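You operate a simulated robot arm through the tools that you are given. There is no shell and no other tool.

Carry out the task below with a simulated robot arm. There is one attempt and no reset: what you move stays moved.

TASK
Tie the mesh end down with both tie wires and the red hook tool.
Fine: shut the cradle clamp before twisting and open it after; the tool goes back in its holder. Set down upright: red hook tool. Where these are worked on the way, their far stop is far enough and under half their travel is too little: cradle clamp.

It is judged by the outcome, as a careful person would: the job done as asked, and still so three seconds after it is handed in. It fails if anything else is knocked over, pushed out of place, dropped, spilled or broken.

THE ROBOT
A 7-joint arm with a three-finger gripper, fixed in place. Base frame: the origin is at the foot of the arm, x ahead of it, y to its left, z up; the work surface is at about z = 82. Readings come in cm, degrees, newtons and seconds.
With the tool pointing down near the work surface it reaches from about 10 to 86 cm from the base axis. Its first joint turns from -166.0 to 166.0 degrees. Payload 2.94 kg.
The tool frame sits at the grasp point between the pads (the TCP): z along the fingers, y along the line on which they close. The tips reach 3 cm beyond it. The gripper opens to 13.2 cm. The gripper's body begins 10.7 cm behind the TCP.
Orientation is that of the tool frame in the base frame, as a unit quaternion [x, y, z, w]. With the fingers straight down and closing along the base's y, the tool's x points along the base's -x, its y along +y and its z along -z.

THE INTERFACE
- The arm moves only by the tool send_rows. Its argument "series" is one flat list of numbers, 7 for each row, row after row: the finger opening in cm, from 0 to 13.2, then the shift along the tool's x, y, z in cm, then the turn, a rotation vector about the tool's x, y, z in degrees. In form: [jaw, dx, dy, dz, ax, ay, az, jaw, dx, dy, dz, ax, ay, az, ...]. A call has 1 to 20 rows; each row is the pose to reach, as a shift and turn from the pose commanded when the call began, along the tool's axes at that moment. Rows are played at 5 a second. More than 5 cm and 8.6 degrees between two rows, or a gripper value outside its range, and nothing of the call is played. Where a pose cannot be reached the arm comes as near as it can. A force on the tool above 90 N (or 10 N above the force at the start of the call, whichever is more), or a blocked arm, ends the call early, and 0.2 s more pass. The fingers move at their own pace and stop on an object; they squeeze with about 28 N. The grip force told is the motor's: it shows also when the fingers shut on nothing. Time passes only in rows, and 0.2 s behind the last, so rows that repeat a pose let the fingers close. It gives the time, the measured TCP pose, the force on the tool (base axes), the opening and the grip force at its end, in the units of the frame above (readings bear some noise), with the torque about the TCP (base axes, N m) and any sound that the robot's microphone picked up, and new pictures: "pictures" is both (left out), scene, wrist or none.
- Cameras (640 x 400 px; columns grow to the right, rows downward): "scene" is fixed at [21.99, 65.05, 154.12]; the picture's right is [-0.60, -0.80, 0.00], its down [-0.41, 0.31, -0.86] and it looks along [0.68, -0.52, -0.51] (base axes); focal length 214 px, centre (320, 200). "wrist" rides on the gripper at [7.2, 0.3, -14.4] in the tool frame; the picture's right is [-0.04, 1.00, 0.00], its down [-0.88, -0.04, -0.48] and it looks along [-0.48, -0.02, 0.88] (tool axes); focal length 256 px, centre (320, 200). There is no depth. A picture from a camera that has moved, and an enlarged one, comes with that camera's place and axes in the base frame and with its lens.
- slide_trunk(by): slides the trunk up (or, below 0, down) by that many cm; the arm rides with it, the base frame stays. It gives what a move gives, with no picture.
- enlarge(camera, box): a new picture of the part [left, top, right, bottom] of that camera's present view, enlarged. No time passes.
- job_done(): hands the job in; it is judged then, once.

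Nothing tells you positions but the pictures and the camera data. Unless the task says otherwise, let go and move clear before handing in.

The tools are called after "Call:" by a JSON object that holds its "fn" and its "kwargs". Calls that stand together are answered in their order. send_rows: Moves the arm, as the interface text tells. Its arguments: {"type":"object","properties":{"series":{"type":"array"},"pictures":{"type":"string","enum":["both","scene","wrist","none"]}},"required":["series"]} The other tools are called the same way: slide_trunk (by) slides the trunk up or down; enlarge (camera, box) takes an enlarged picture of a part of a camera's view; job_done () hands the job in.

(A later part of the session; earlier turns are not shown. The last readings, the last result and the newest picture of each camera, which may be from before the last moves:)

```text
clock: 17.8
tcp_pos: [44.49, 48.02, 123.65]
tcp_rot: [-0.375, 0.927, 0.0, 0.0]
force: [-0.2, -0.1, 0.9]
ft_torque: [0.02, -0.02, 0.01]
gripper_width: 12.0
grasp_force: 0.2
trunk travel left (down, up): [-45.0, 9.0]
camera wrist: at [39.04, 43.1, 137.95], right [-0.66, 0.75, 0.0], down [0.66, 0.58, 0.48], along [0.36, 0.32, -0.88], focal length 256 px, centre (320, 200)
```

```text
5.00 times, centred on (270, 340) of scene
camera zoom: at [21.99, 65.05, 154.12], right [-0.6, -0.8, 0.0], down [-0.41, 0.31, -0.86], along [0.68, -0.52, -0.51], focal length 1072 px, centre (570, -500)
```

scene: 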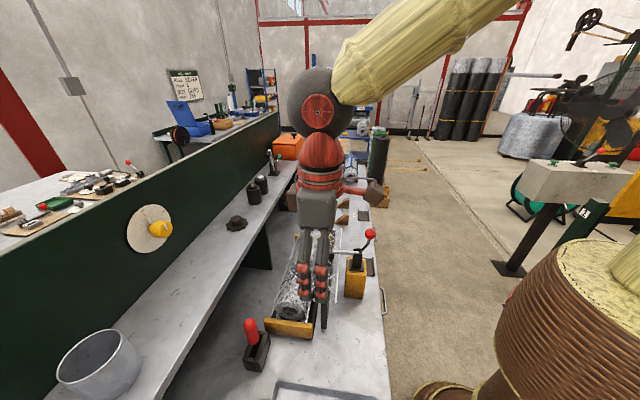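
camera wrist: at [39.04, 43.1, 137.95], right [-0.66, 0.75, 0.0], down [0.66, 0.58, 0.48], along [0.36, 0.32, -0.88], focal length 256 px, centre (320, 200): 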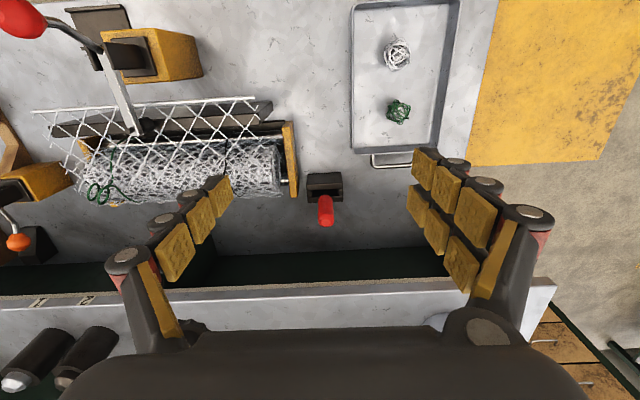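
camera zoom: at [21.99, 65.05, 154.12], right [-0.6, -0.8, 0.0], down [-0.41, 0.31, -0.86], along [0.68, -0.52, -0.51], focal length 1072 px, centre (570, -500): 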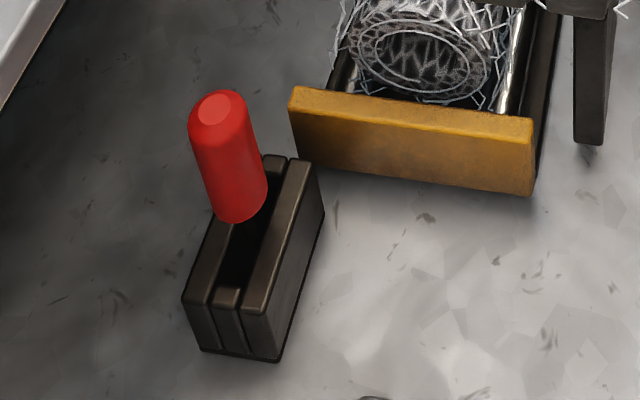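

Call:
{"fn": "enlarge", "kwargs": {"camera": "wrist", "box": [180, 250, 420, 350]}}

Call:
{"fn": "enlarge", "kwargs": {"camera": "wrist", "box": [0, 270, 180, 370]}}

Call:
{"fn": "enlarge", "kwargs": {"camera": "scene", "box": [140, 170, 300, 290]}}

Call:
{"fn": "enlarge", "kwargs": {"camera": "scene", "box": [270, 60, 400, 310]}}

```text
2.67 times, centred on (300, 300) of wrist
camera zoom: at [39.04, 43.1, 137.95], right [-0.66, 0.75, 0.0], down [0.66, 0.58, 0.48], along [0.36, 0.32, -0.88], focal length 683 px, centre (373, -67)
```

zoom: 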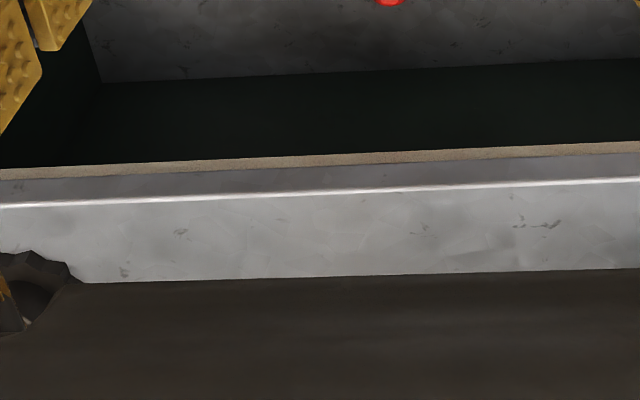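

```text
3.56 times, centred on (90, 320) of wrist
camera zoom: at [39.04, 43.1, 137.95], right [-0.66, 0.75, 0.0], down [0.66, 0.58, 0.48], along [0.36, 0.32, -0.88], focal length 910 px, centre (1138, -227)
```

zoom: 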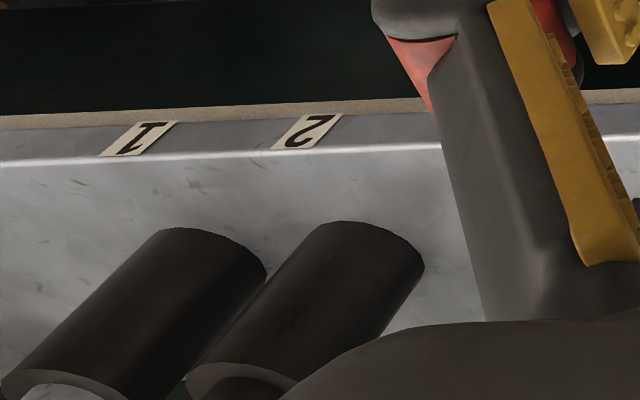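

```text
3.33 times, centred on (220, 230) of scene
camera zoom: at [21.99, 65.05, 154.12], right [-0.6, -0.8, 0.0], down [-0.41, 0.31, -0.86], along [0.68, -0.52, -0.51], focal length 715 px, centre (653, 100)
```

zoom: 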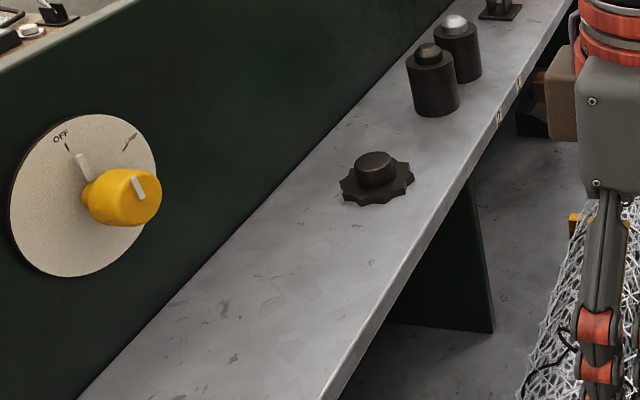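

```text
1.60 times, centred on (335, 185) of scene
camera zoom: at [21.99, 65.05, 154.12], right [-0.6, -0.8, 0.0], down [-0.41, 0.31, -0.86], along [0.68, -0.52, -0.51], focal length 343 px, centre (296, 224)
```

zoom: 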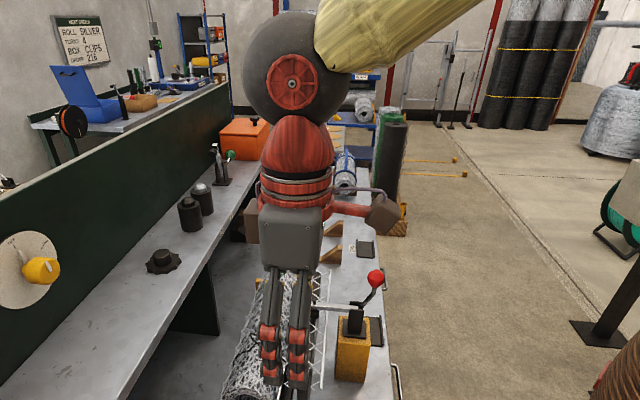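

Call:
{"fn": "enlarge", "kwargs": {"camera": "scene", "box": [160, 60, 220, 110]}}

Call:
{"fn": "enlarge", "kwargs": {"camera": "scene", "box": [0, 90, 140, 240]}}

Call:
{"fn": "enlarge", "kwargs": {"camera": "scene", "box": [300, 40, 400, 140]}}

Call:
{"fn": "enlarge", "kwargs": {"camera": "scene", "box": [120, 190, 220, 270]}}

```text
8.00 times, centred on (190, 85) of scene
camera zoom: at [21.99, 65.05, 154.12], right [-0.6, -0.8, 0.0], down [-0.41, 0.31, -0.86], along [0.68, -0.52, -0.51], focal length 1716 px, centre (1360, 1120)
```

zoom: 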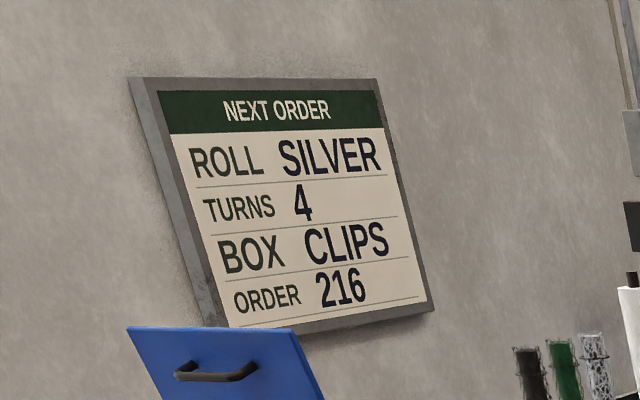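

```text
2.67 times, centred on (70, 165) of scene
camera zoom: at [21.99, 65.05, 154.12], right [-0.6, -0.8, 0.0], down [-0.41, 0.31, -0.86], along [0.68, -0.52, -0.51], focal length 572 px, centre (987, 293)
```

zoom: 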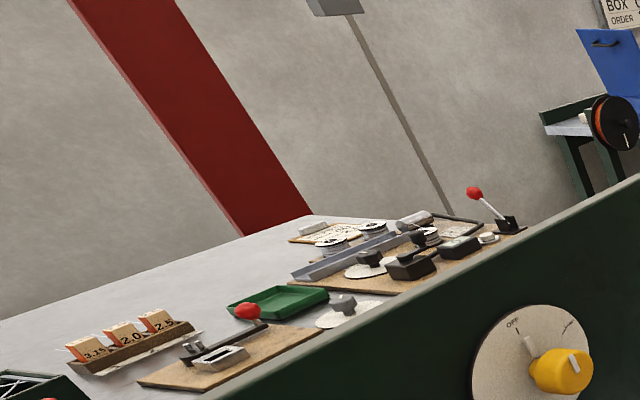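

```text
4.00 times, centred on (350, 90) of scene
camera zoom: at [21.99, 65.05, 154.12], right [-0.6, -0.8, 0.0], down [-0.41, 0.31, -0.86], along [0.68, -0.52, -0.51], focal length 858 px, centre (200, 640)
```

zoom: 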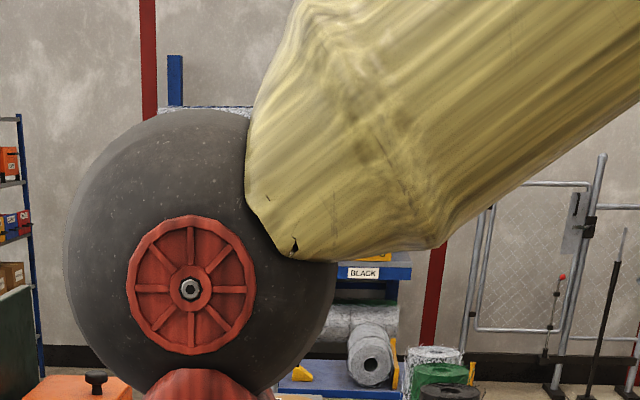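

```text
5.00 times, centred on (170, 230) of scene
camera zoom: at [21.99, 65.05, 154.12], right [-0.6, -0.8, 0.0], down [-0.41, 0.31, -0.86], along [0.68, -0.52, -0.51], focal length 1072 px, centre (1070, 50)
```

zoom: 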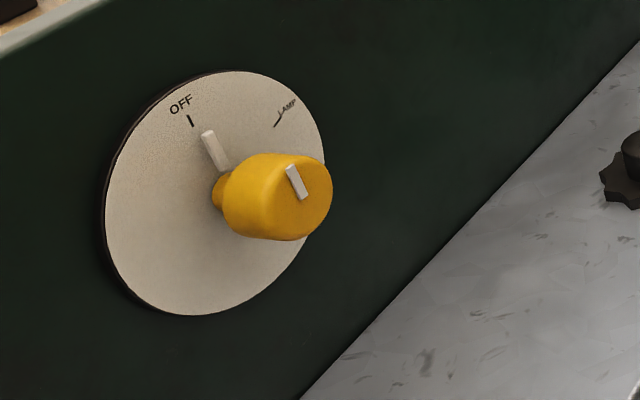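

The handle stands upright at about (57.1, 60.7) from z 90 to 100, close under the shelf edge, which is about 4 cm further out at z 111–113. I'll come in with the hand leaning 12° back toward the robot to clear the shelf, and stop above the handle.

Call:
{"fn": "send_rows", "kwargs": {"series": [9, -3, 0.05, 2, 0, -2, 0, 6, -6, 0.1, 4.5, 0, -4, 0, 5.5, -9, 0.15, 7, 0, -6, 0, 5.5, -12, 0.2, 9.5, 0, -8, 0, 5.5, -15, 0.25, 12, 0, -10, 0, 5.5, -17.8, 0.29, 14, 0, -12, 0, 5.5, -17.8, 0.29, 15.6, 0, -12, 0, 5.5, -17.8, 0.29, 15.6, 0, -12, 0]}}

Call:
{"fn": "enlarge", "kwargs": {"camera": "scene", "box": [170, 200, 330, 380]}}

Call:
{"fn": "enlarge", "kwargs": {"camera": "wrist", "box": [220, 100, 420, 250]}}

```text
clock: 19.6
tcp_pos: [57.11, 60.41, 108.04]
tcp_rot: [-0.373, 0.922, 0.04, 0.097]
force: [-0.8, -0.2, -0.8]
ft_torque: [0.02, 0.02, -0.02]
gripper_width: 5.51
grasp_force: 0.1
trunk travel left (down, up): [-45.0, 9.0]
camera wrist: at [49.69, 53.65, 120.49], right [-0.66, 0.75, 0.01], down [0.57, 0.5, 0.65], along [0.48, 0.43, -0.76], focal length 256 px, centre (320, 200)
```

scene: 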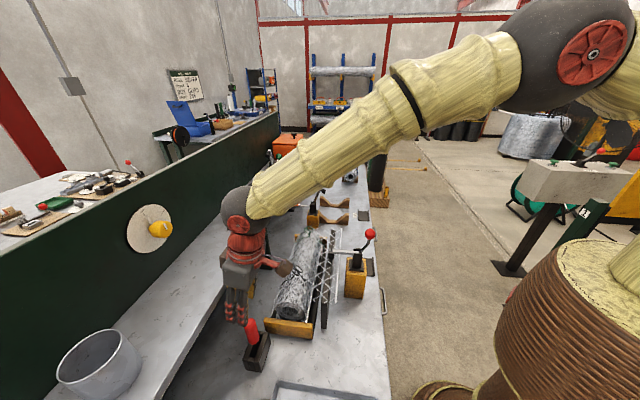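
wrist: 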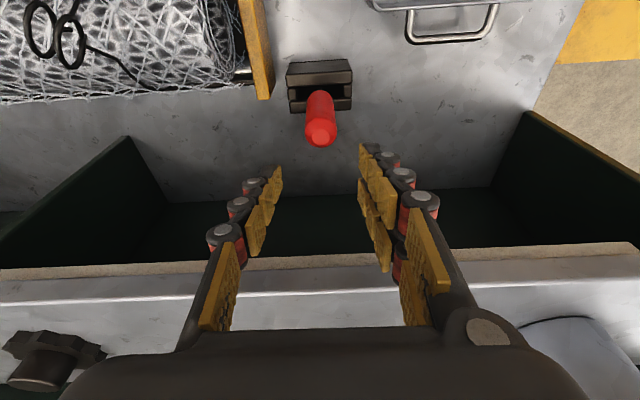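

```text
2.22 times, centred on (250, 290) of scene
camera zoom: at [21.99, 65.05, 154.12], right [-0.6, -0.8, 0.0], down [-0.41, 0.31, -0.86], along [0.68, -0.52, -0.51], focal length 477 px, centre (476, 0)
```

zoom: 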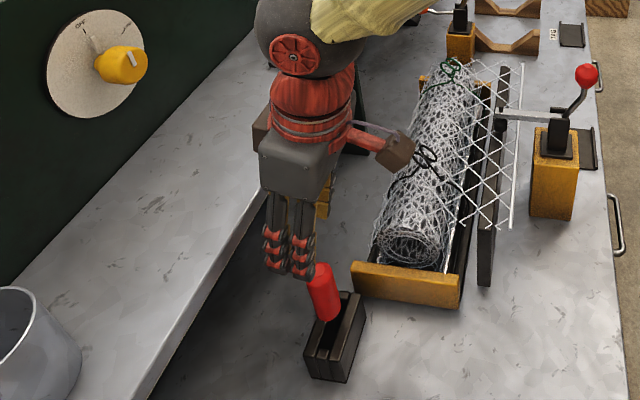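

```text
2.67 times, centred on (320, 175) of wrist
camera zoom: at [49.69, 53.65, 120.49], right [-0.66, 0.75, 0.01], down [0.57, 0.5, 0.65], along [0.48, 0.43, -0.76], focal length 683 px, centre (320, 267)
```

zoom: 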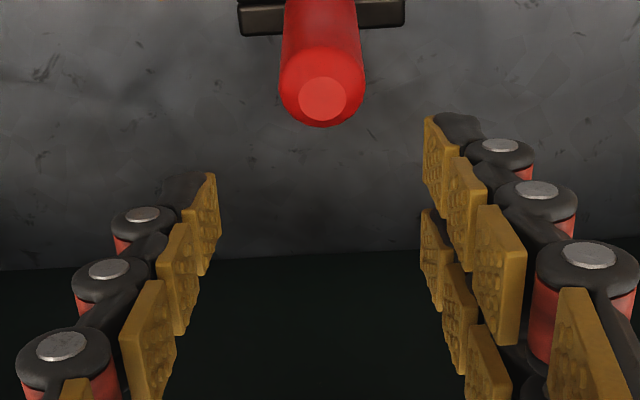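

Call:
{"fn": "send_rows", "kwargs": {"series": [5.5, 0.6, 0.1, 3.1, 0, 0, 0, 5.5, 1.2, 0.15, 6.1, 0, 0, 0, 5.5, 1.8, 0.15, 9.2, 0, 0, 0, 5.5, 2.15, 0.15, 10.8, 0, 0, 0, 5.5, 2.45, 0.15, 12.26, 0, 0, 0, 5.5, 2.45, 0.15, 12.26, 0, 0, 0]}}

Call:
{"fn": "enlarge", "kwargs": {"camera": "scene", "box": [170, 200, 330, 380]}}

Call:
{"fn": "enlarge", "kwargs": {"camera": "wrist", "box": [220, 130, 420, 255]}}

```text
clock: 21.0
tcp_pos: [57.08, 60.65, 95.57]
tcp_rot: [-0.372, 0.922, 0.039, 0.097]
force: [0.3, -0.9, 0.3]
ft_torque: [-0.04, -0.05, -0.01]
gripper_width: 5.51
grasp_force: 0.1
trunk travel left (down, up): [-45.0, 9.0]
camera wrist: at [49.66, 53.91, 108.07], right [-0.66, 0.75, 0.01], down [0.57, 0.5, 0.65], along [0.48, 0.44, -0.76], focal length 256 px, centre (320, 200)
```

scene: 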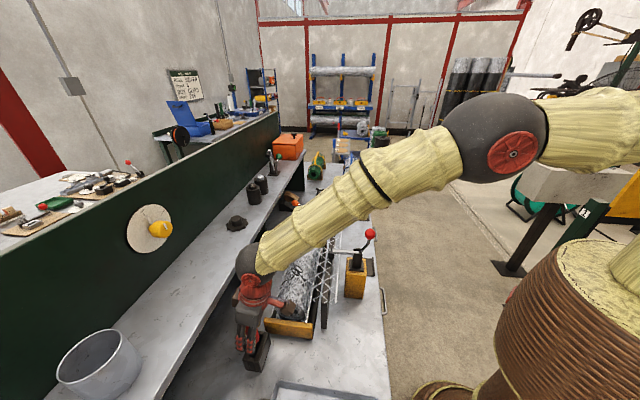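
wrist: 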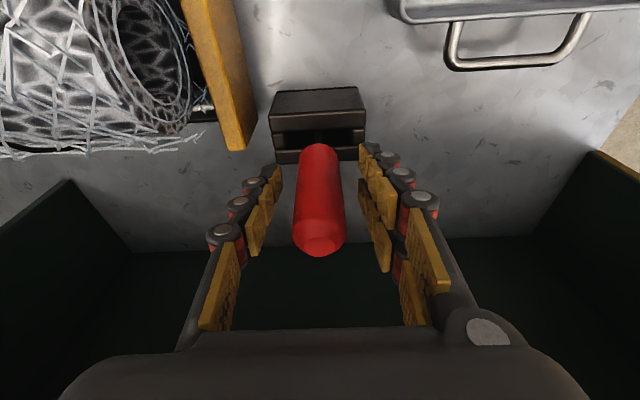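

```text
2.22 times, centred on (250, 290) of scene
camera zoom: at [21.99, 65.05, 154.12], right [-0.6, -0.8, 0.0], down [-0.41, 0.31, -0.86], along [0.68, -0.52, -0.51], focal length 477 px, centre (476, 0)
```

zoom: 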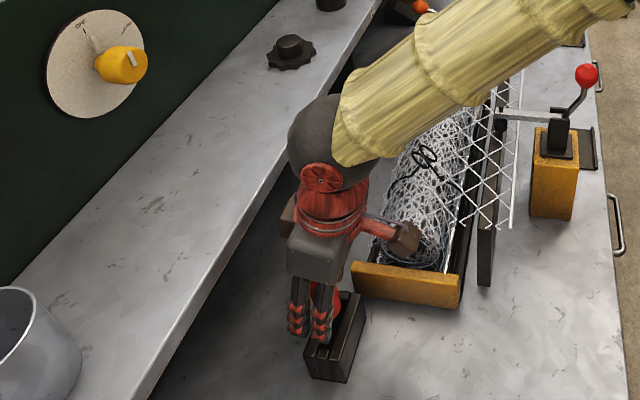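

```text
3.20 times, centred on (320, 192) of wrist
camera zoom: at [49.66, 53.91, 108.07], right [-0.66, 0.75, 0.01], down [0.57, 0.5, 0.65], along [0.48, 0.44, -0.76], focal length 819 px, centre (320, 224)
```

zoom: 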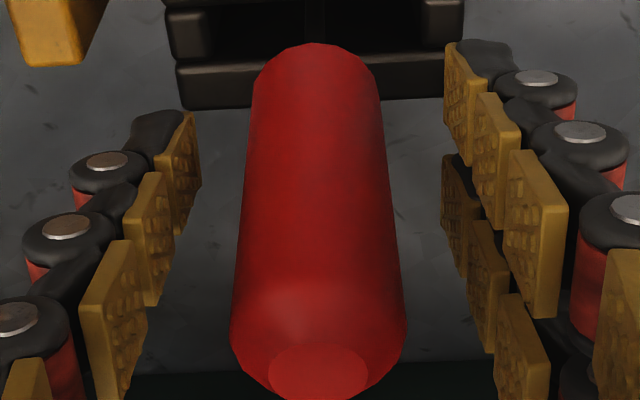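

Call:
{"fn": "send_rows", "kwargs": {"series": [3.5, 0, 0, 0, 0, 0, 0, 2, 0, 0, 0, 0, 0, 0, 1, 0, 0, 0, 0, 0, 0, 1, 0, 0, 0, 0, 0, 0, 1, 0, 0, 0, 0, 0, 0], "pictures": "wrist"}}

```text
clock: 22.2
tcp_pos: [57.0, 60.68, 95.47]
tcp_rot: [-0.372, 0.922, 0.039, 0.096]
force: [0.3, 1.1, 0.3]
ft_torque: [-0.01, -0.03, 0.03]
gripper_width: 2.88
grasp_force: 28.5
trunk travel left (down, up): [-45.0, 9.0]
camera wrist: at [49.65, 53.91, 108.06], right [-0.66, 0.75, 0.01], down [0.57, 0.5, 0.65], along [0.48, 0.43, -0.76], focal length 256 px, centre (320, 200)
```

wrist: 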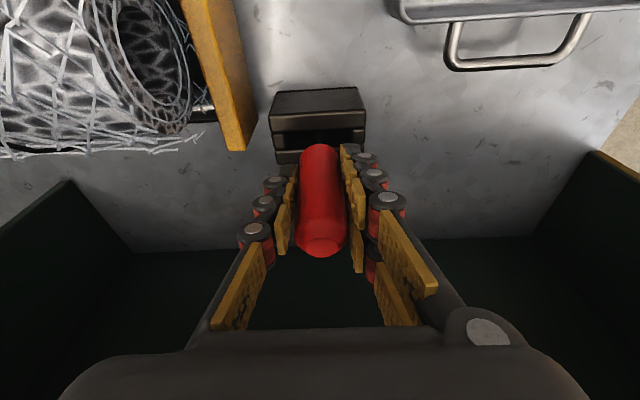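

The handle is gripped at 2.9 cm. Lifting it straight up out of the slot.

Call:
{"fn": "send_rows", "kwargs": {"series": [1, -0.21, 0, -0.98, 0, 0, 0, 1, -0.42, 0, -1.96, 0, 0, 0, 1, -0.83, 0, -3.91, 0, 0, 0, 1, -1.25, 0, -5.87, 0, 0, 0, 1, -1.66, 0, -7.82, 0, 0, 0, 1, -2.08, 0, -9.78, 0, 0, 0, 1, -2.5, 0, -11.74, 0, 0, 0, 1, -2.91, 0, -13.69, 0, 0, 0, 1, -2.91, 0, -13.69, 0, 0, 0]}}

Call:
{"fn": "enlarge", "kwargs": {"camera": "scene", "box": [190, 220, 310, 370]}}

Call:
{"fn": "enlarge", "kwargs": {"camera": "wrist", "box": [220, 60, 420, 260]}}

```text
clock: 24.2
tcp_pos: [57.08, 60.81, 109.39]
tcp_rot: [-0.372, 0.922, 0.039, 0.096]
force: [0.1, -0.1, -1.4]
ft_torque: [0.03, 0.02, 0.02]
gripper_width: 2.86
grasp_force: 27.7
trunk travel left (down, up): [-45.0, 9.0]
camera wrist: at [49.69, 53.93, 121.96], right [-0.66, 0.75, 0.01], down [0.57, 0.5, 0.65], along [0.48, 0.43, -0.76], focal length 256 px, centre (320, 200)
```

scene: 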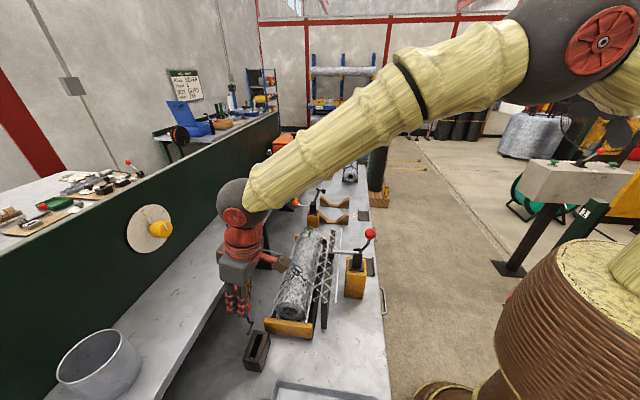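
wrist: 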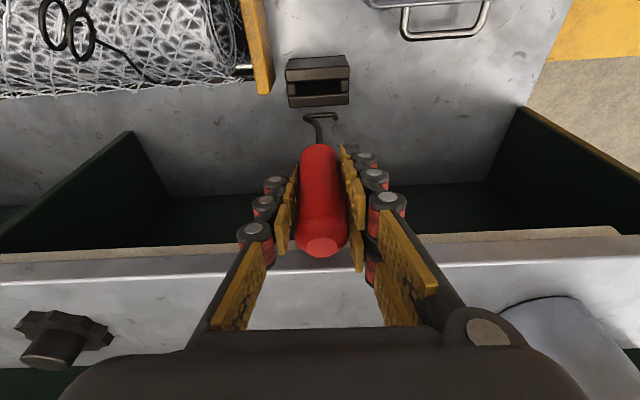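

```text
2.67 times, centred on (250, 295) of scene
camera zoom: at [21.99, 65.05, 154.12], right [-0.6, -0.8, 0.0], down [-0.41, 0.31, -0.86], along [0.68, -0.52, -0.51], focal length 572 px, centre (507, -53)
```

zoom: 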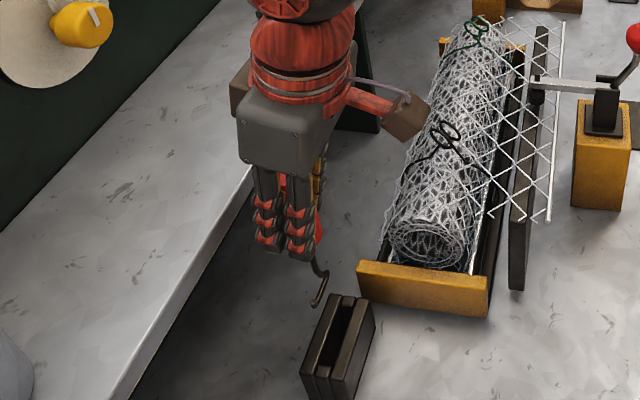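

```text
2.00 times, centred on (320, 160) of wrist
camera zoom: at [49.69, 53.93, 121.96], right [-0.66, 0.75, 0.01], down [0.57, 0.5, 0.65], along [0.48, 0.43, -0.76], focal length 512 px, centre (320, 280)
```

zoom: 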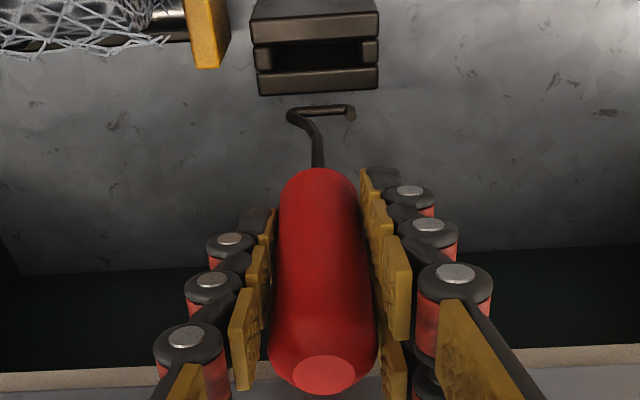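

Call:
{"fn": "enlarge", "kwargs": {"camera": "scene", "box": [235, 300, 275, 345]}}

Call:
{"fn": "enlarge", "kwargs": {"camera": "wrist", "box": [290, 100, 350, 150]}}

Call:
{"fn": "enlarge", "kwargs": {"camera": "wrist", "box": [0, 0, 160, 100]}}

Call:
{"fn": "enlarge", "kwargs": {"camera": "scene", "box": [285, 225, 345, 285]}}

```text
8.89 times, centred on (255, 322) of scene
camera zoom: at [21.99, 65.05, 154.12], right [-0.6, -0.8, 0.0], down [-0.41, 0.31, -0.86], along [0.68, -0.52, -0.51], focal length 1906 px, centre (898, -889)
```

zoom: 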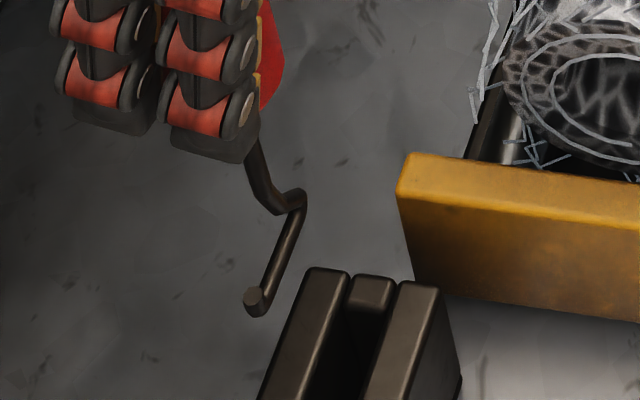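

```text
8.00 times, centred on (320, 125) of wrist
camera zoom: at [49.69, 53.93, 121.96], right [-0.66, 0.75, 0.01], down [0.57, 0.5, 0.65], along [0.48, 0.43, -0.76], focal length 2048 px, centre (320, 800)
```

zoom: 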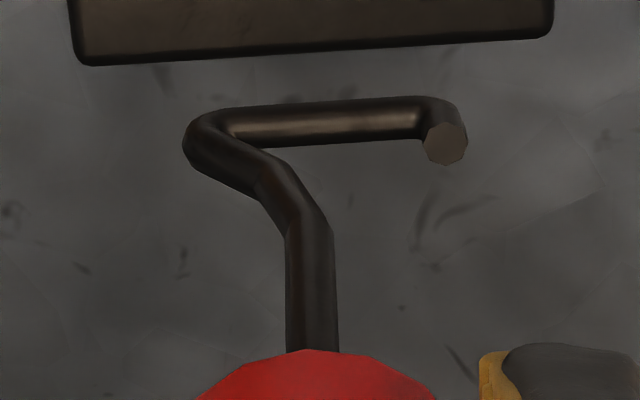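

```text
4.00 times, centred on (80, 50) of wrist
camera zoom: at [49.69, 53.93, 121.96], right [-0.66, 0.75, 0.01], down [0.57, 0.5, 0.65], along [0.48, 0.43, -0.76], focal length 1024 px, centre (1280, 800)
```

zoom: 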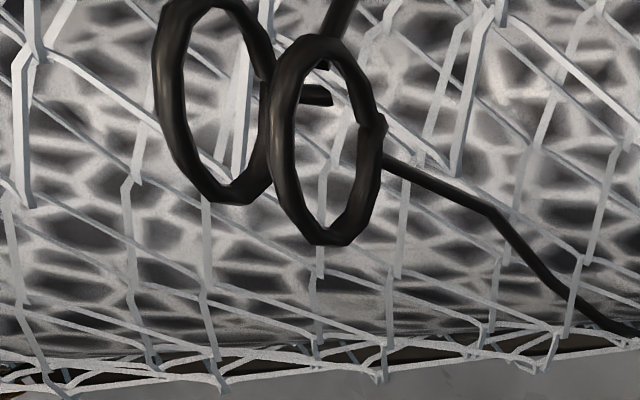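

```text
6.67 times, centred on (315, 255) of scene
camera zoom: at [21.99, 65.05, 154.12], right [-0.6, -0.8, 0.0], down [-0.41, 0.31, -0.86], along [0.68, -0.52, -0.51], focal length 1430 px, centre (353, -167)
```

zoom: 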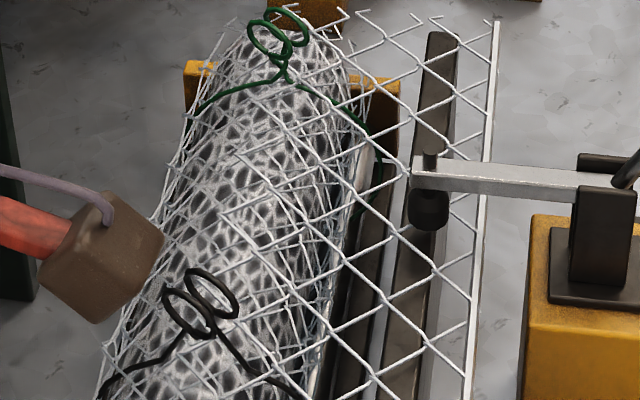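

The tool is a J-hook: the shaft bends toward +p, then a bar about 3 cm long runs to −p with a short upturned tip. The hook sits about 11.7 cm below the grasp point. The two wire rings stand side by side along p. Carrying the tool high to the black loops for a close look.

Call:
{"fn": "send_rows", "kwargs": {"series": [1, -0.73, 0, -3.42, 0, 0, 0, 1, -1.46, 0, -6.85, 0, 0, 0, 1, -2.08, 0, -9.78, 0, 0, 0, 1, -0.11, -2, -12.55, 0, 0, 0, 1, 1.85, -4, -15.32, 0, 0, 0, 1, 3.12, -8, -15.59, 0, 0, 0, 1, 4.3, -12, -15.84, 0, 0, 0, 1, 5.57, -16, -16.11, 0, 0, 0, 1, 6.74, -20, -16.36, 0, 0, 0, 1, 8.01, -24, -16.63, 0, 0, 0, 1, 8.01, -24, -16.63, 0, 0, 0]}}

Call:
{"fn": "enlarge", "kwargs": {"camera": "wrist", "box": [300, 80, 420, 155]}}

Call:
{"fn": "enlarge", "kwargs": {"camera": "wrist", "box": [160, 60, 320, 160]}}

Call:
{"fn": "enlarge", "kwargs": {"camera": "scene", "box": [250, 190, 370, 310]}}

```text
clock: 26.6
tcp_pos: [65.57, 35.58, 124.24]
tcp_rot: [-0.373, 0.922, 0.04, 0.096]
force: [-0.5, 0.5, -1.5]
ft_torque: [-0.03, 0.0, -0.01]
gripper_width: 2.87
grasp_force: 28.0
trunk travel left (down, up): [-45.0, 9.0]
camera wrist: at [58.14, 28.77, 136.73], right [-0.66, 0.75, 0.01], down [0.57, 0.5, 0.65], along [0.48, 0.44, -0.76], focal length 256 px, centre (320, 200)
```

scene: 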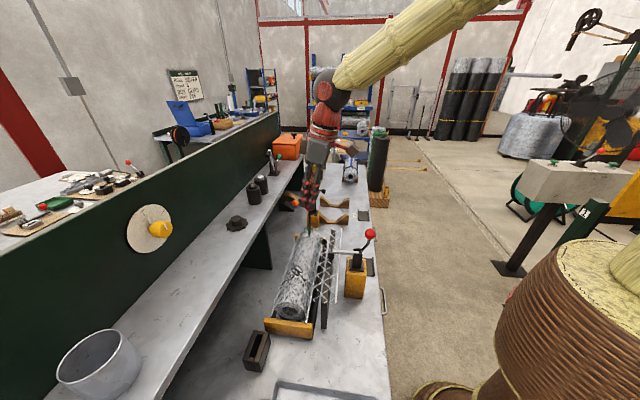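
wrist: 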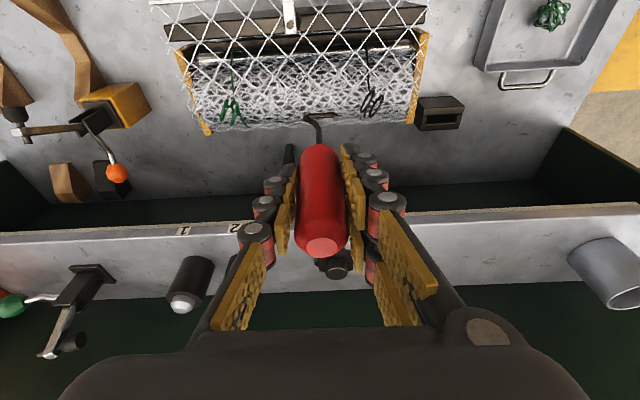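

```text
5.33 times, centred on (360, 118) of wrist
camera zoom: at [58.14, 28.77, 136.73], right [-0.66, 0.75, 0.01], down [0.57, 0.5, 0.65], along [0.48, 0.44, -0.76], focal length 1365 px, centre (107, 640)
```

zoom: 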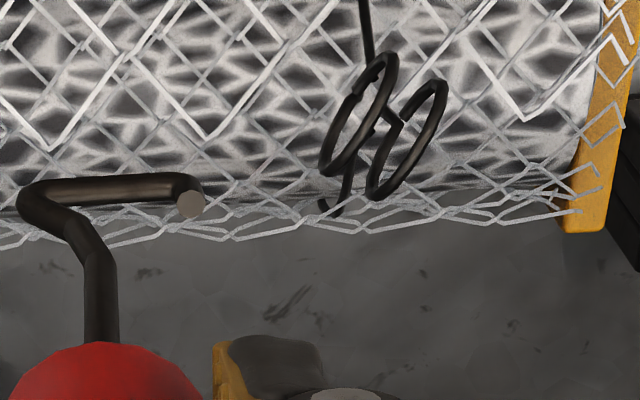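

```text
4.00 times, centred on (240, 110) of wrist
camera zoom: at [58.14, 28.77, 136.73], right [-0.66, 0.75, 0.01], down [0.57, 0.5, 0.65], along [0.48, 0.44, -0.76], focal length 1024 px, centre (640, 560)
```

zoom: 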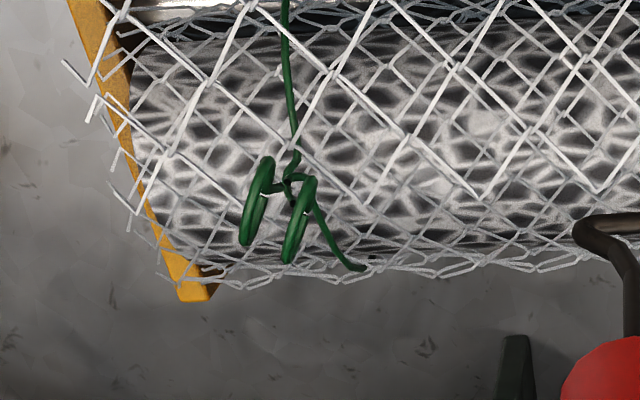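

```text
3.33 times, centred on (310, 250) of scene
camera zoom: at [21.99, 65.05, 154.12], right [-0.6, -0.8, 0.0], down [-0.41, 0.31, -0.86], along [0.68, -0.52, -0.51], focal length 715 px, centre (353, 33)
```

zoom: 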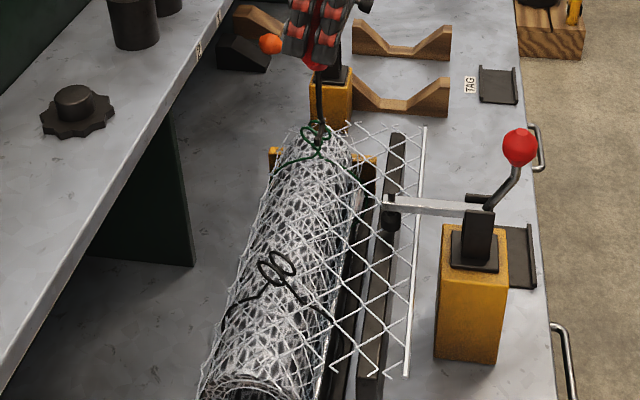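

Call:
{"fn": "send_rows", "kwargs": {"series": [1, -2.6, -1, 0.55, 0, 0, 0, 1, -5.2, -2, 1.1, 0, 0, 0, 1, -7.82, -3, 1.66, 0, 0, 0, 1, -7.82, -3, 1.66, 0, 0, 0], "pictures": "wrist"}}

Call:
{"fn": "enlarge", "kwargs": {"camera": "wrist", "box": [360, 10, 440, 60]}}

Call:
{"fn": "enlarge", "kwargs": {"camera": "wrist", "box": [200, 10, 280, 60]}}

Call:
{"fn": "enlarge", "kwargs": {"camera": "scene", "box": [290, 222, 330, 282]}}

```text
clock: 27.6
tcp_pos: [73.58, 39.05, 124.24]
tcp_rot: [-0.372, 0.922, 0.039, 0.097]
force: [-1.3, 0.2, -1.1]
ft_torque: [0.02, -0.01, 0.02]
gripper_width: 2.85
grasp_force: 28.3
trunk travel left (down, up): [-45.0, 9.0]
camera wrist: at [65.99, 32.18, 136.76], right [-0.66, 0.75, 0.01], down [0.57, 0.5, 0.65], along [0.48, 0.44, -0.76], focal length 256 px, centre (320, 200)
```

wrist: 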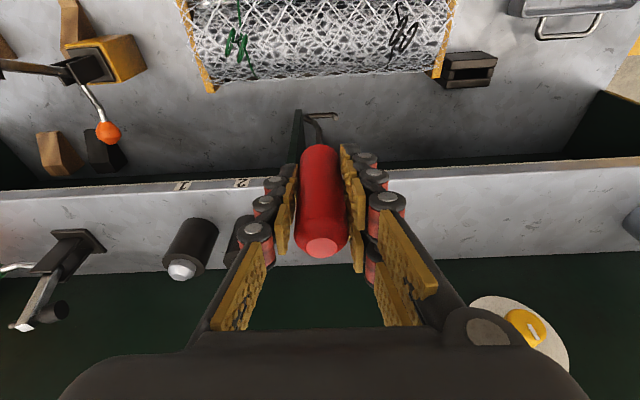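

```text
8.00 times, centred on (400, 35) of wrist
camera zoom: at [65.99, 32.18, 136.76], right [-0.66, 0.75, 0.01], down [0.57, 0.5, 0.65], along [0.48, 0.44, -0.76], focal length 2048 px, centre (-320, 1520)
```

zoom: 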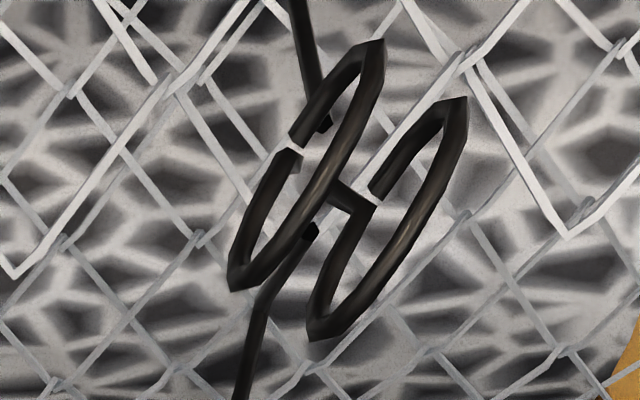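

```text
8.00 times, centred on (240, 35) of wrist
camera zoom: at [65.99, 32.18, 136.76], right [-0.66, 0.75, 0.01], down [0.57, 0.5, 0.65], along [0.48, 0.44, -0.76], focal length 2048 px, centre (960, 1520)
```

zoom: 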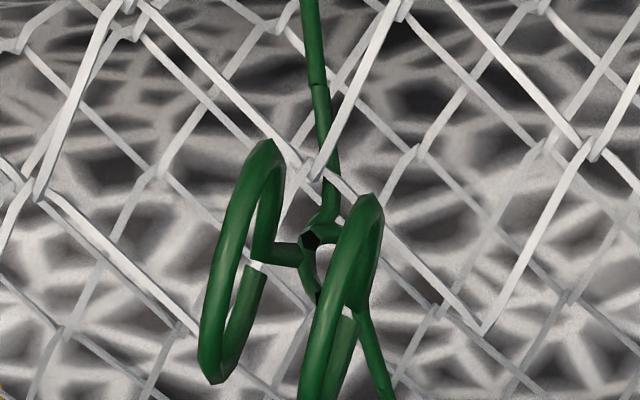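

```text
6.67 times, centred on (310, 252) of scene
camera zoom: at [21.99, 65.05, 154.12], right [-0.6, -0.8, 0.0], down [-0.41, 0.31, -0.86], along [0.68, -0.52, -0.51], focal length 1430 px, centre (387, -147)
```

zoom: 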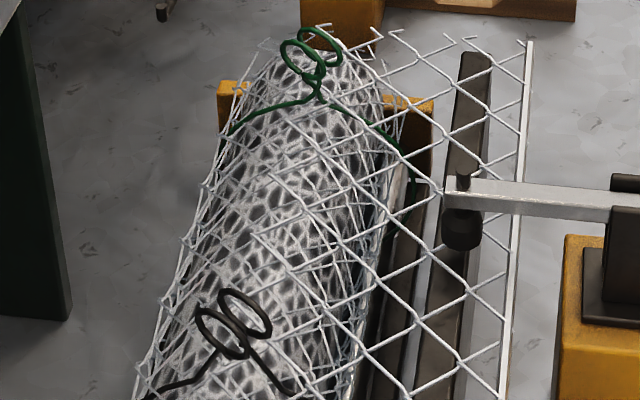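

Seen from above, both ring pairs line up along a direction about 29° off the roll axis. The black pair centres on p 12.8, q 75.0 and the green pair on p 32.3, q 75.2, both around z 101.6–102.3. I'll yaw the tool so the hook bar lies along that direction and stop off to one side of the black rings.

Call:
{"fn": "send_rows", "kwargs": {"series": [1, 2.16, 1.47, 1.14, 1.53, 0, 7.2, 1, 4.32, 2.94, 2.27, 3.06, 0, 14.4, 1, 6.48, 4.4, 3.4, 4.6, 0, 21.65, 1, 8.64, 5.87, 4.54, 6.13, 0, 28.86, 1, 8.64, 5.87, 4.54, 6.13, 0, 28.86]}}

Call:
{"fn": "enlarge", "kwargs": {"camera": "scene", "box": [280, 210, 350, 280]}}

Call:
{"fn": "enlarge", "kwargs": {"camera": "wrist", "box": [280, 70, 400, 160]}}

```text
clock: 28.8
tcp_pos: [63.93, 37.98, 117.96]
tcp_rot: [-0.125, 0.987, 0.013, 0.103]
force: [0.6, 0.2, -0.4]
ft_torque: [0.05, -0.01, -0.01]
gripper_width: 2.87
grasp_force: 28.4
trunk travel left (down, up): [-45.0, 9.0]
camera wrist: at [54.18, 35.64, 130.4], right [-0.21, 0.98, 0.01], down [0.75, 0.15, 0.65], along [0.63, 0.14, -0.76], focal length 256 px, centre (320, 200)
```

scene: 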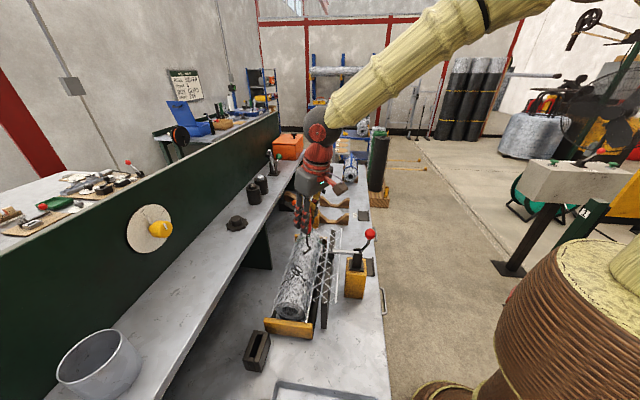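
wrist: 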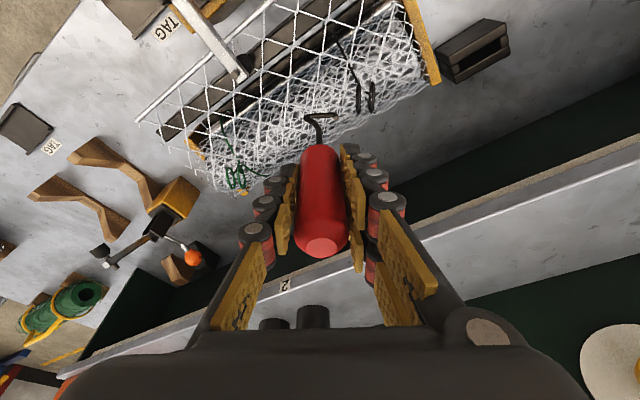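

```text
5.71 times, centred on (315, 245) of scene
camera zoom: at [21.99, 65.05, 154.12], right [-0.6, -0.8, 0.0], down [-0.41, 0.31, -0.86], along [0.68, -0.52, -0.51], focal length 1226 px, centre (349, -57)
```

zoom: 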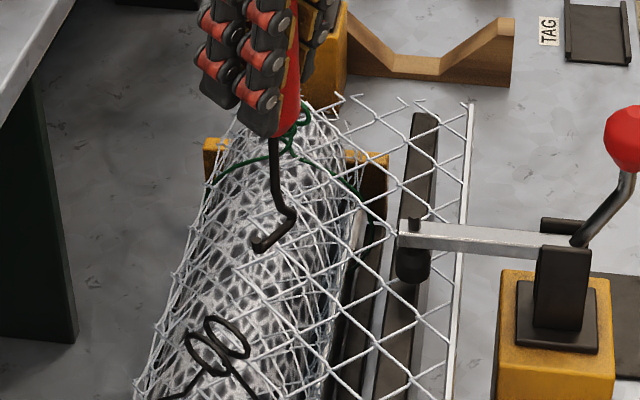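

```text
4.44 times, centred on (340, 115) of wrist
camera zoom: at [54.18, 35.64, 130.4], right [-0.21, 0.98, 0.01], down [0.75, 0.15, 0.65], along [0.63, 0.14, -0.76], focal length 1138 px, centre (231, 578)
```

zoom: 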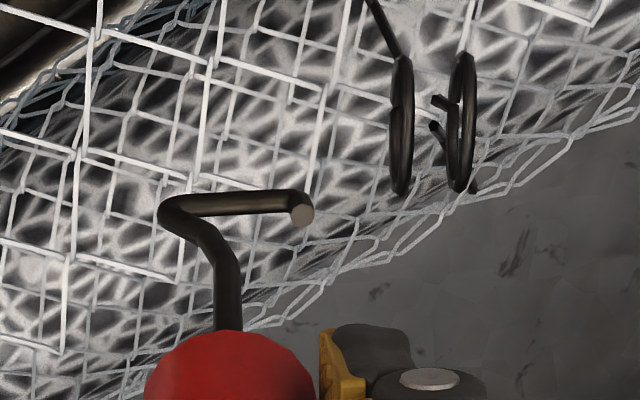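

Aligned well: seen from the wrist, the rings are edge-on and the bar points straight at them. Lowering the bar to just above ring centre height.

Call:
{"fn": "send_rows", "kwargs": {"series": [1, 0.45, 0, 2.13, 0, 0, 0, 1, 0.91, 0, 4.26, 0, 0, 0, 1, 0.91, 0, 4.26, 0, 0, 0]}}

Call:
{"fn": "enlarge", "kwargs": {"camera": "scene", "box": [280, 220, 340, 280]}}

Call:
{"fn": "enlarge", "kwargs": {"camera": "wrist", "box": [290, 70, 390, 140]}}

```text
clock: 29.6
tcp_pos: [63.97, 37.93, 113.7]
tcp_rot: [-0.126, 0.986, 0.013, 0.104]
force: [0.0, 0.4, -1.4]
ft_torque: [0.0, 0.01, -0.01]
gripper_width: 2.84
grasp_force: 28.1
trunk travel left (down, up): [-45.0, 9.0]
camera wrist: at [54.2, 35.69, 126.11], right [-0.21, 0.98, 0.01], down [0.75, 0.15, 0.65], along [0.63, 0.14, -0.76], focal length 256 px, centre (320, 200)
```

scene: 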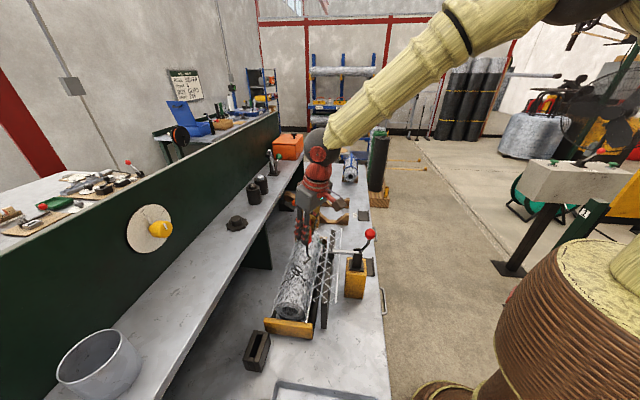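
wrist: 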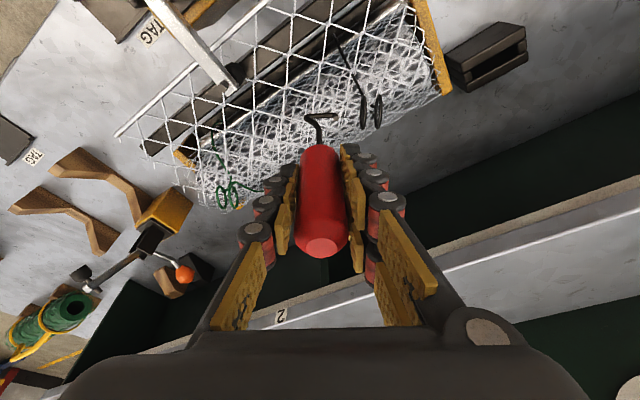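

```text
6.67 times, centred on (310, 250) of scene
camera zoom: at [21.99, 65.05, 154.12], right [-0.6, -0.8, 0.0], down [-0.41, 0.31, -0.86], along [0.68, -0.52, -0.51], focal length 1430 px, centre (387, -133)
```

zoom: 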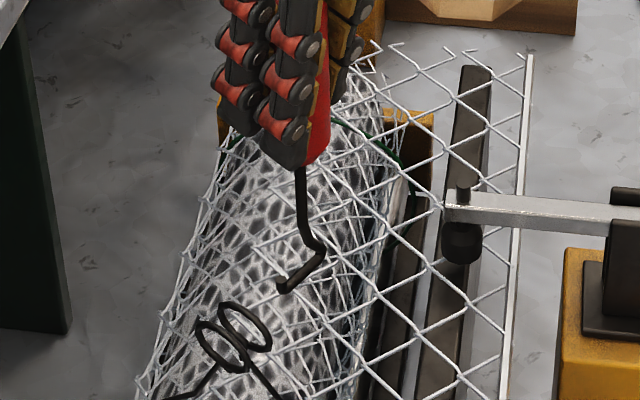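

```text
5.71 times, centred on (340, 105) of wrist
camera zoom: at [54.2, 35.69, 126.11], right [-0.21, 0.98, 0.01], down [0.75, 0.15, 0.65], along [0.63, 0.14, -0.76], focal length 1463 px, centre (206, 743)
```

zoom: 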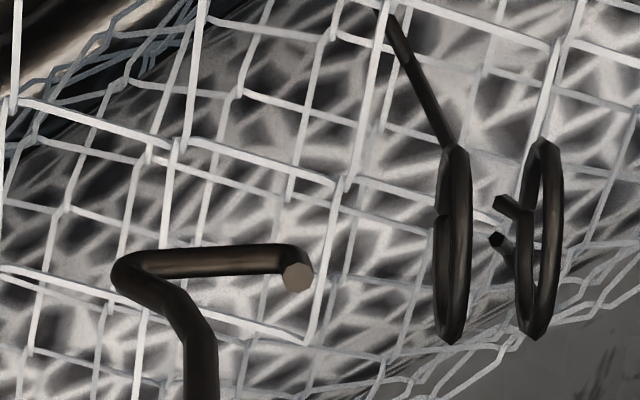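

Bar and rings line up within about a millimetre. Sliding the bar through the first ring.

Call:
{"fn": "send_rows", "kwargs": {"series": [1, 0, 0.8, 0, 0, 0, 0, 1, 0, 1.6, 0, 0, 0, 0, 1, 0, 2.4, 0, 0, 0, 0, 1, 0, 3.2, 0, 0, 0, 0, 1, 0, 4.0, 0, 0, 0, 0, 1, 0, 4.0, 0, 0, 0, 0]}}

Call:
{"fn": "enlarge", "kwargs": {"camera": "scene", "box": [280, 225, 340, 285]}}

Call:
{"fn": "enlarge", "kwargs": {"camera": "wrist", "box": [280, 70, 380, 140]}}

```text
clock: 31.0
tcp_pos: [62.89, 41.73, 113.58]
tcp_rot: [-0.125, 0.987, 0.013, 0.102]
force: [3.5, -12.5, 1.7]
ft_torque: [-1.5, -0.47, -0.05]
gripper_width: 3.73
grasp_force: 27.6
trunk travel left (down, up): [-45.0, 9.0]
camera wrist: at [53.2, 39.46, 126.08], right [-0.21, 0.98, 0.01], down [0.75, 0.15, 0.65], along [0.63, 0.14, -0.76], focal length 256 px, centre (320, 200)
```

scene: 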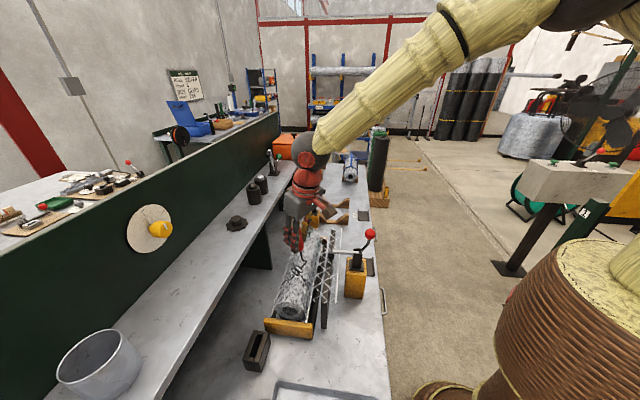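
wrist: 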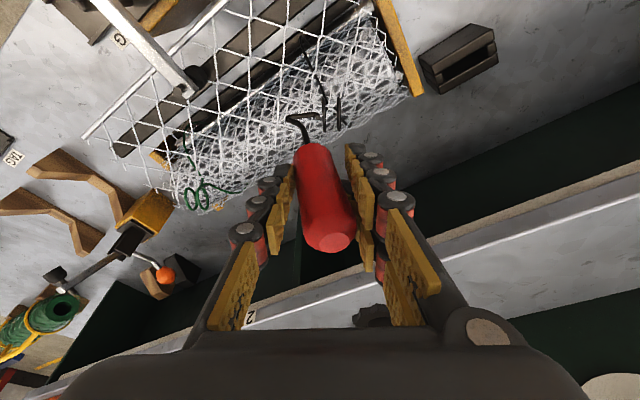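

```text
6.67 times, centred on (310, 255) of scene
camera zoom: at [21.99, 65.05, 154.12], right [-0.6, -0.8, 0.0], down [-0.41, 0.31, -0.86], along [0.68, -0.52, -0.51], focal length 1430 px, centre (387, -167)
```

zoom: 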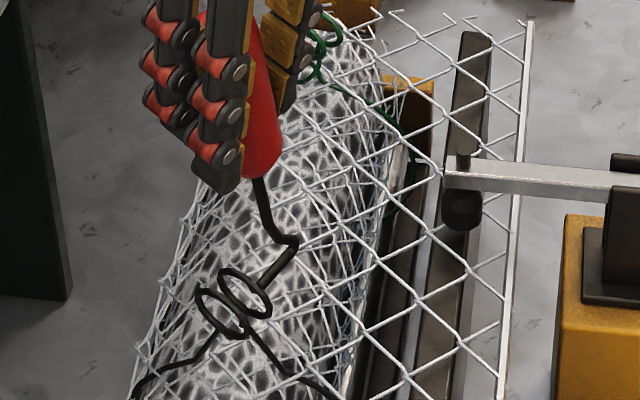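

```text
5.71 times, centred on (330, 105) of wrist
camera zoom: at [53.2, 39.46, 126.08], right [-0.21, 0.98, 0.01], down [0.75, 0.15, 0.65], along [0.63, 0.14, -0.76], focal length 1463 px, centre (263, 743)
```

zoom: 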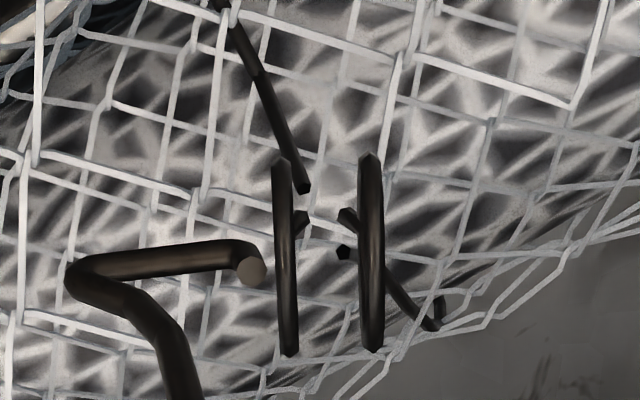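

The tip met resistance at the first ring (13 N) and the handle tilted in the grip. I'm backing off to let the tool straighten before trying again.

Call:
{"fn": "send_rows", "kwargs": {"series": [1, 0, -0.8, 0, 0, 0, 0, 1, 0, -1.6, 0, 0, 0, 0, 1, 0, -2.4, 0, 0, 0, 0, 1, 0, -3.0, 0, 0, 0, 0, 1, 0, -3.0, 0, 0, 0, 0, 1, 0, -3.0, 0, 0, 0, 0]}}

Call:
{"fn": "enlarge", "kwargs": {"camera": "scene", "box": [280, 225, 340, 285]}}

Call:
{"fn": "enlarge", "kwargs": {"camera": "wrist", "box": [280, 70, 380, 140]}}

```text
clock: 32.4
tcp_pos: [63.79, 38.91, 113.57]
tcp_rot: [-0.126, 0.987, 0.013, 0.104]
force: [-0.1, -0.7, -1.6]
ft_torque: [0.01, 0.01, 0.01]
gripper_width: 2.91
grasp_force: 27.8
trunk travel left (down, up): [-45.0, 9.0]
camera wrist: at [53.96, 36.65, 126.08], right [-0.21, 0.98, 0.01], down [0.75, 0.15, 0.65], along [0.63, 0.14, -0.76], focal length 256 px, centre (320, 200)
```

scene: 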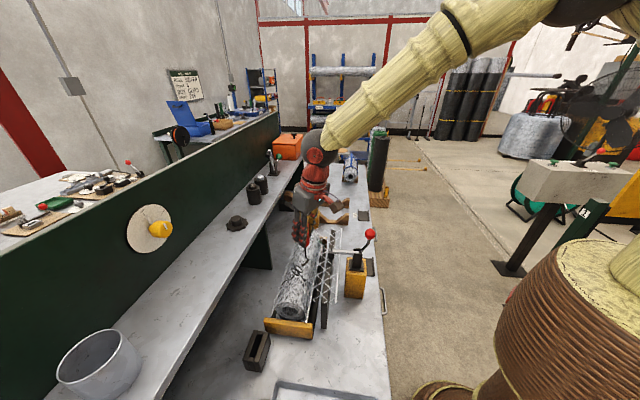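
wrist: 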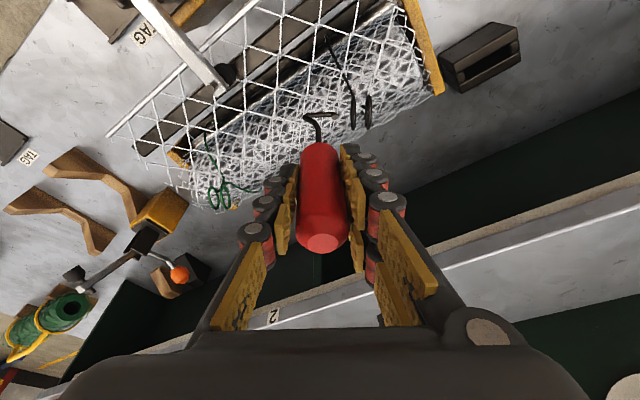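

```text
6.67 times, centred on (310, 255) of scene
camera zoom: at [21.99, 65.05, 154.12], right [-0.6, -0.8, 0.0], down [-0.41, 0.31, -0.86], along [0.68, -0.52, -0.51], focal length 1430 px, centre (387, -167)
```

zoom: 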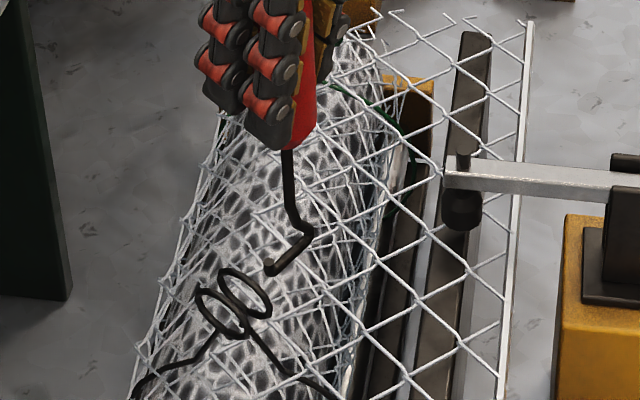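

```text
5.71 times, centred on (330, 105) of wrist
camera zoom: at [53.96, 36.65, 126.08], right [-0.21, 0.98, 0.01], down [0.75, 0.15, 0.65], along [0.63, 0.14, -0.76], focal length 1463 px, centre (263, 743)
```

zoom: 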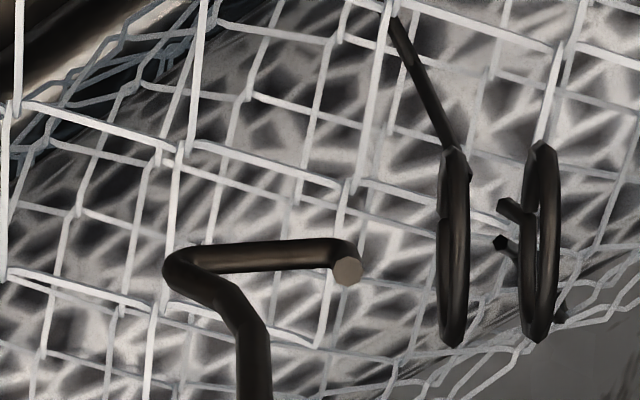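

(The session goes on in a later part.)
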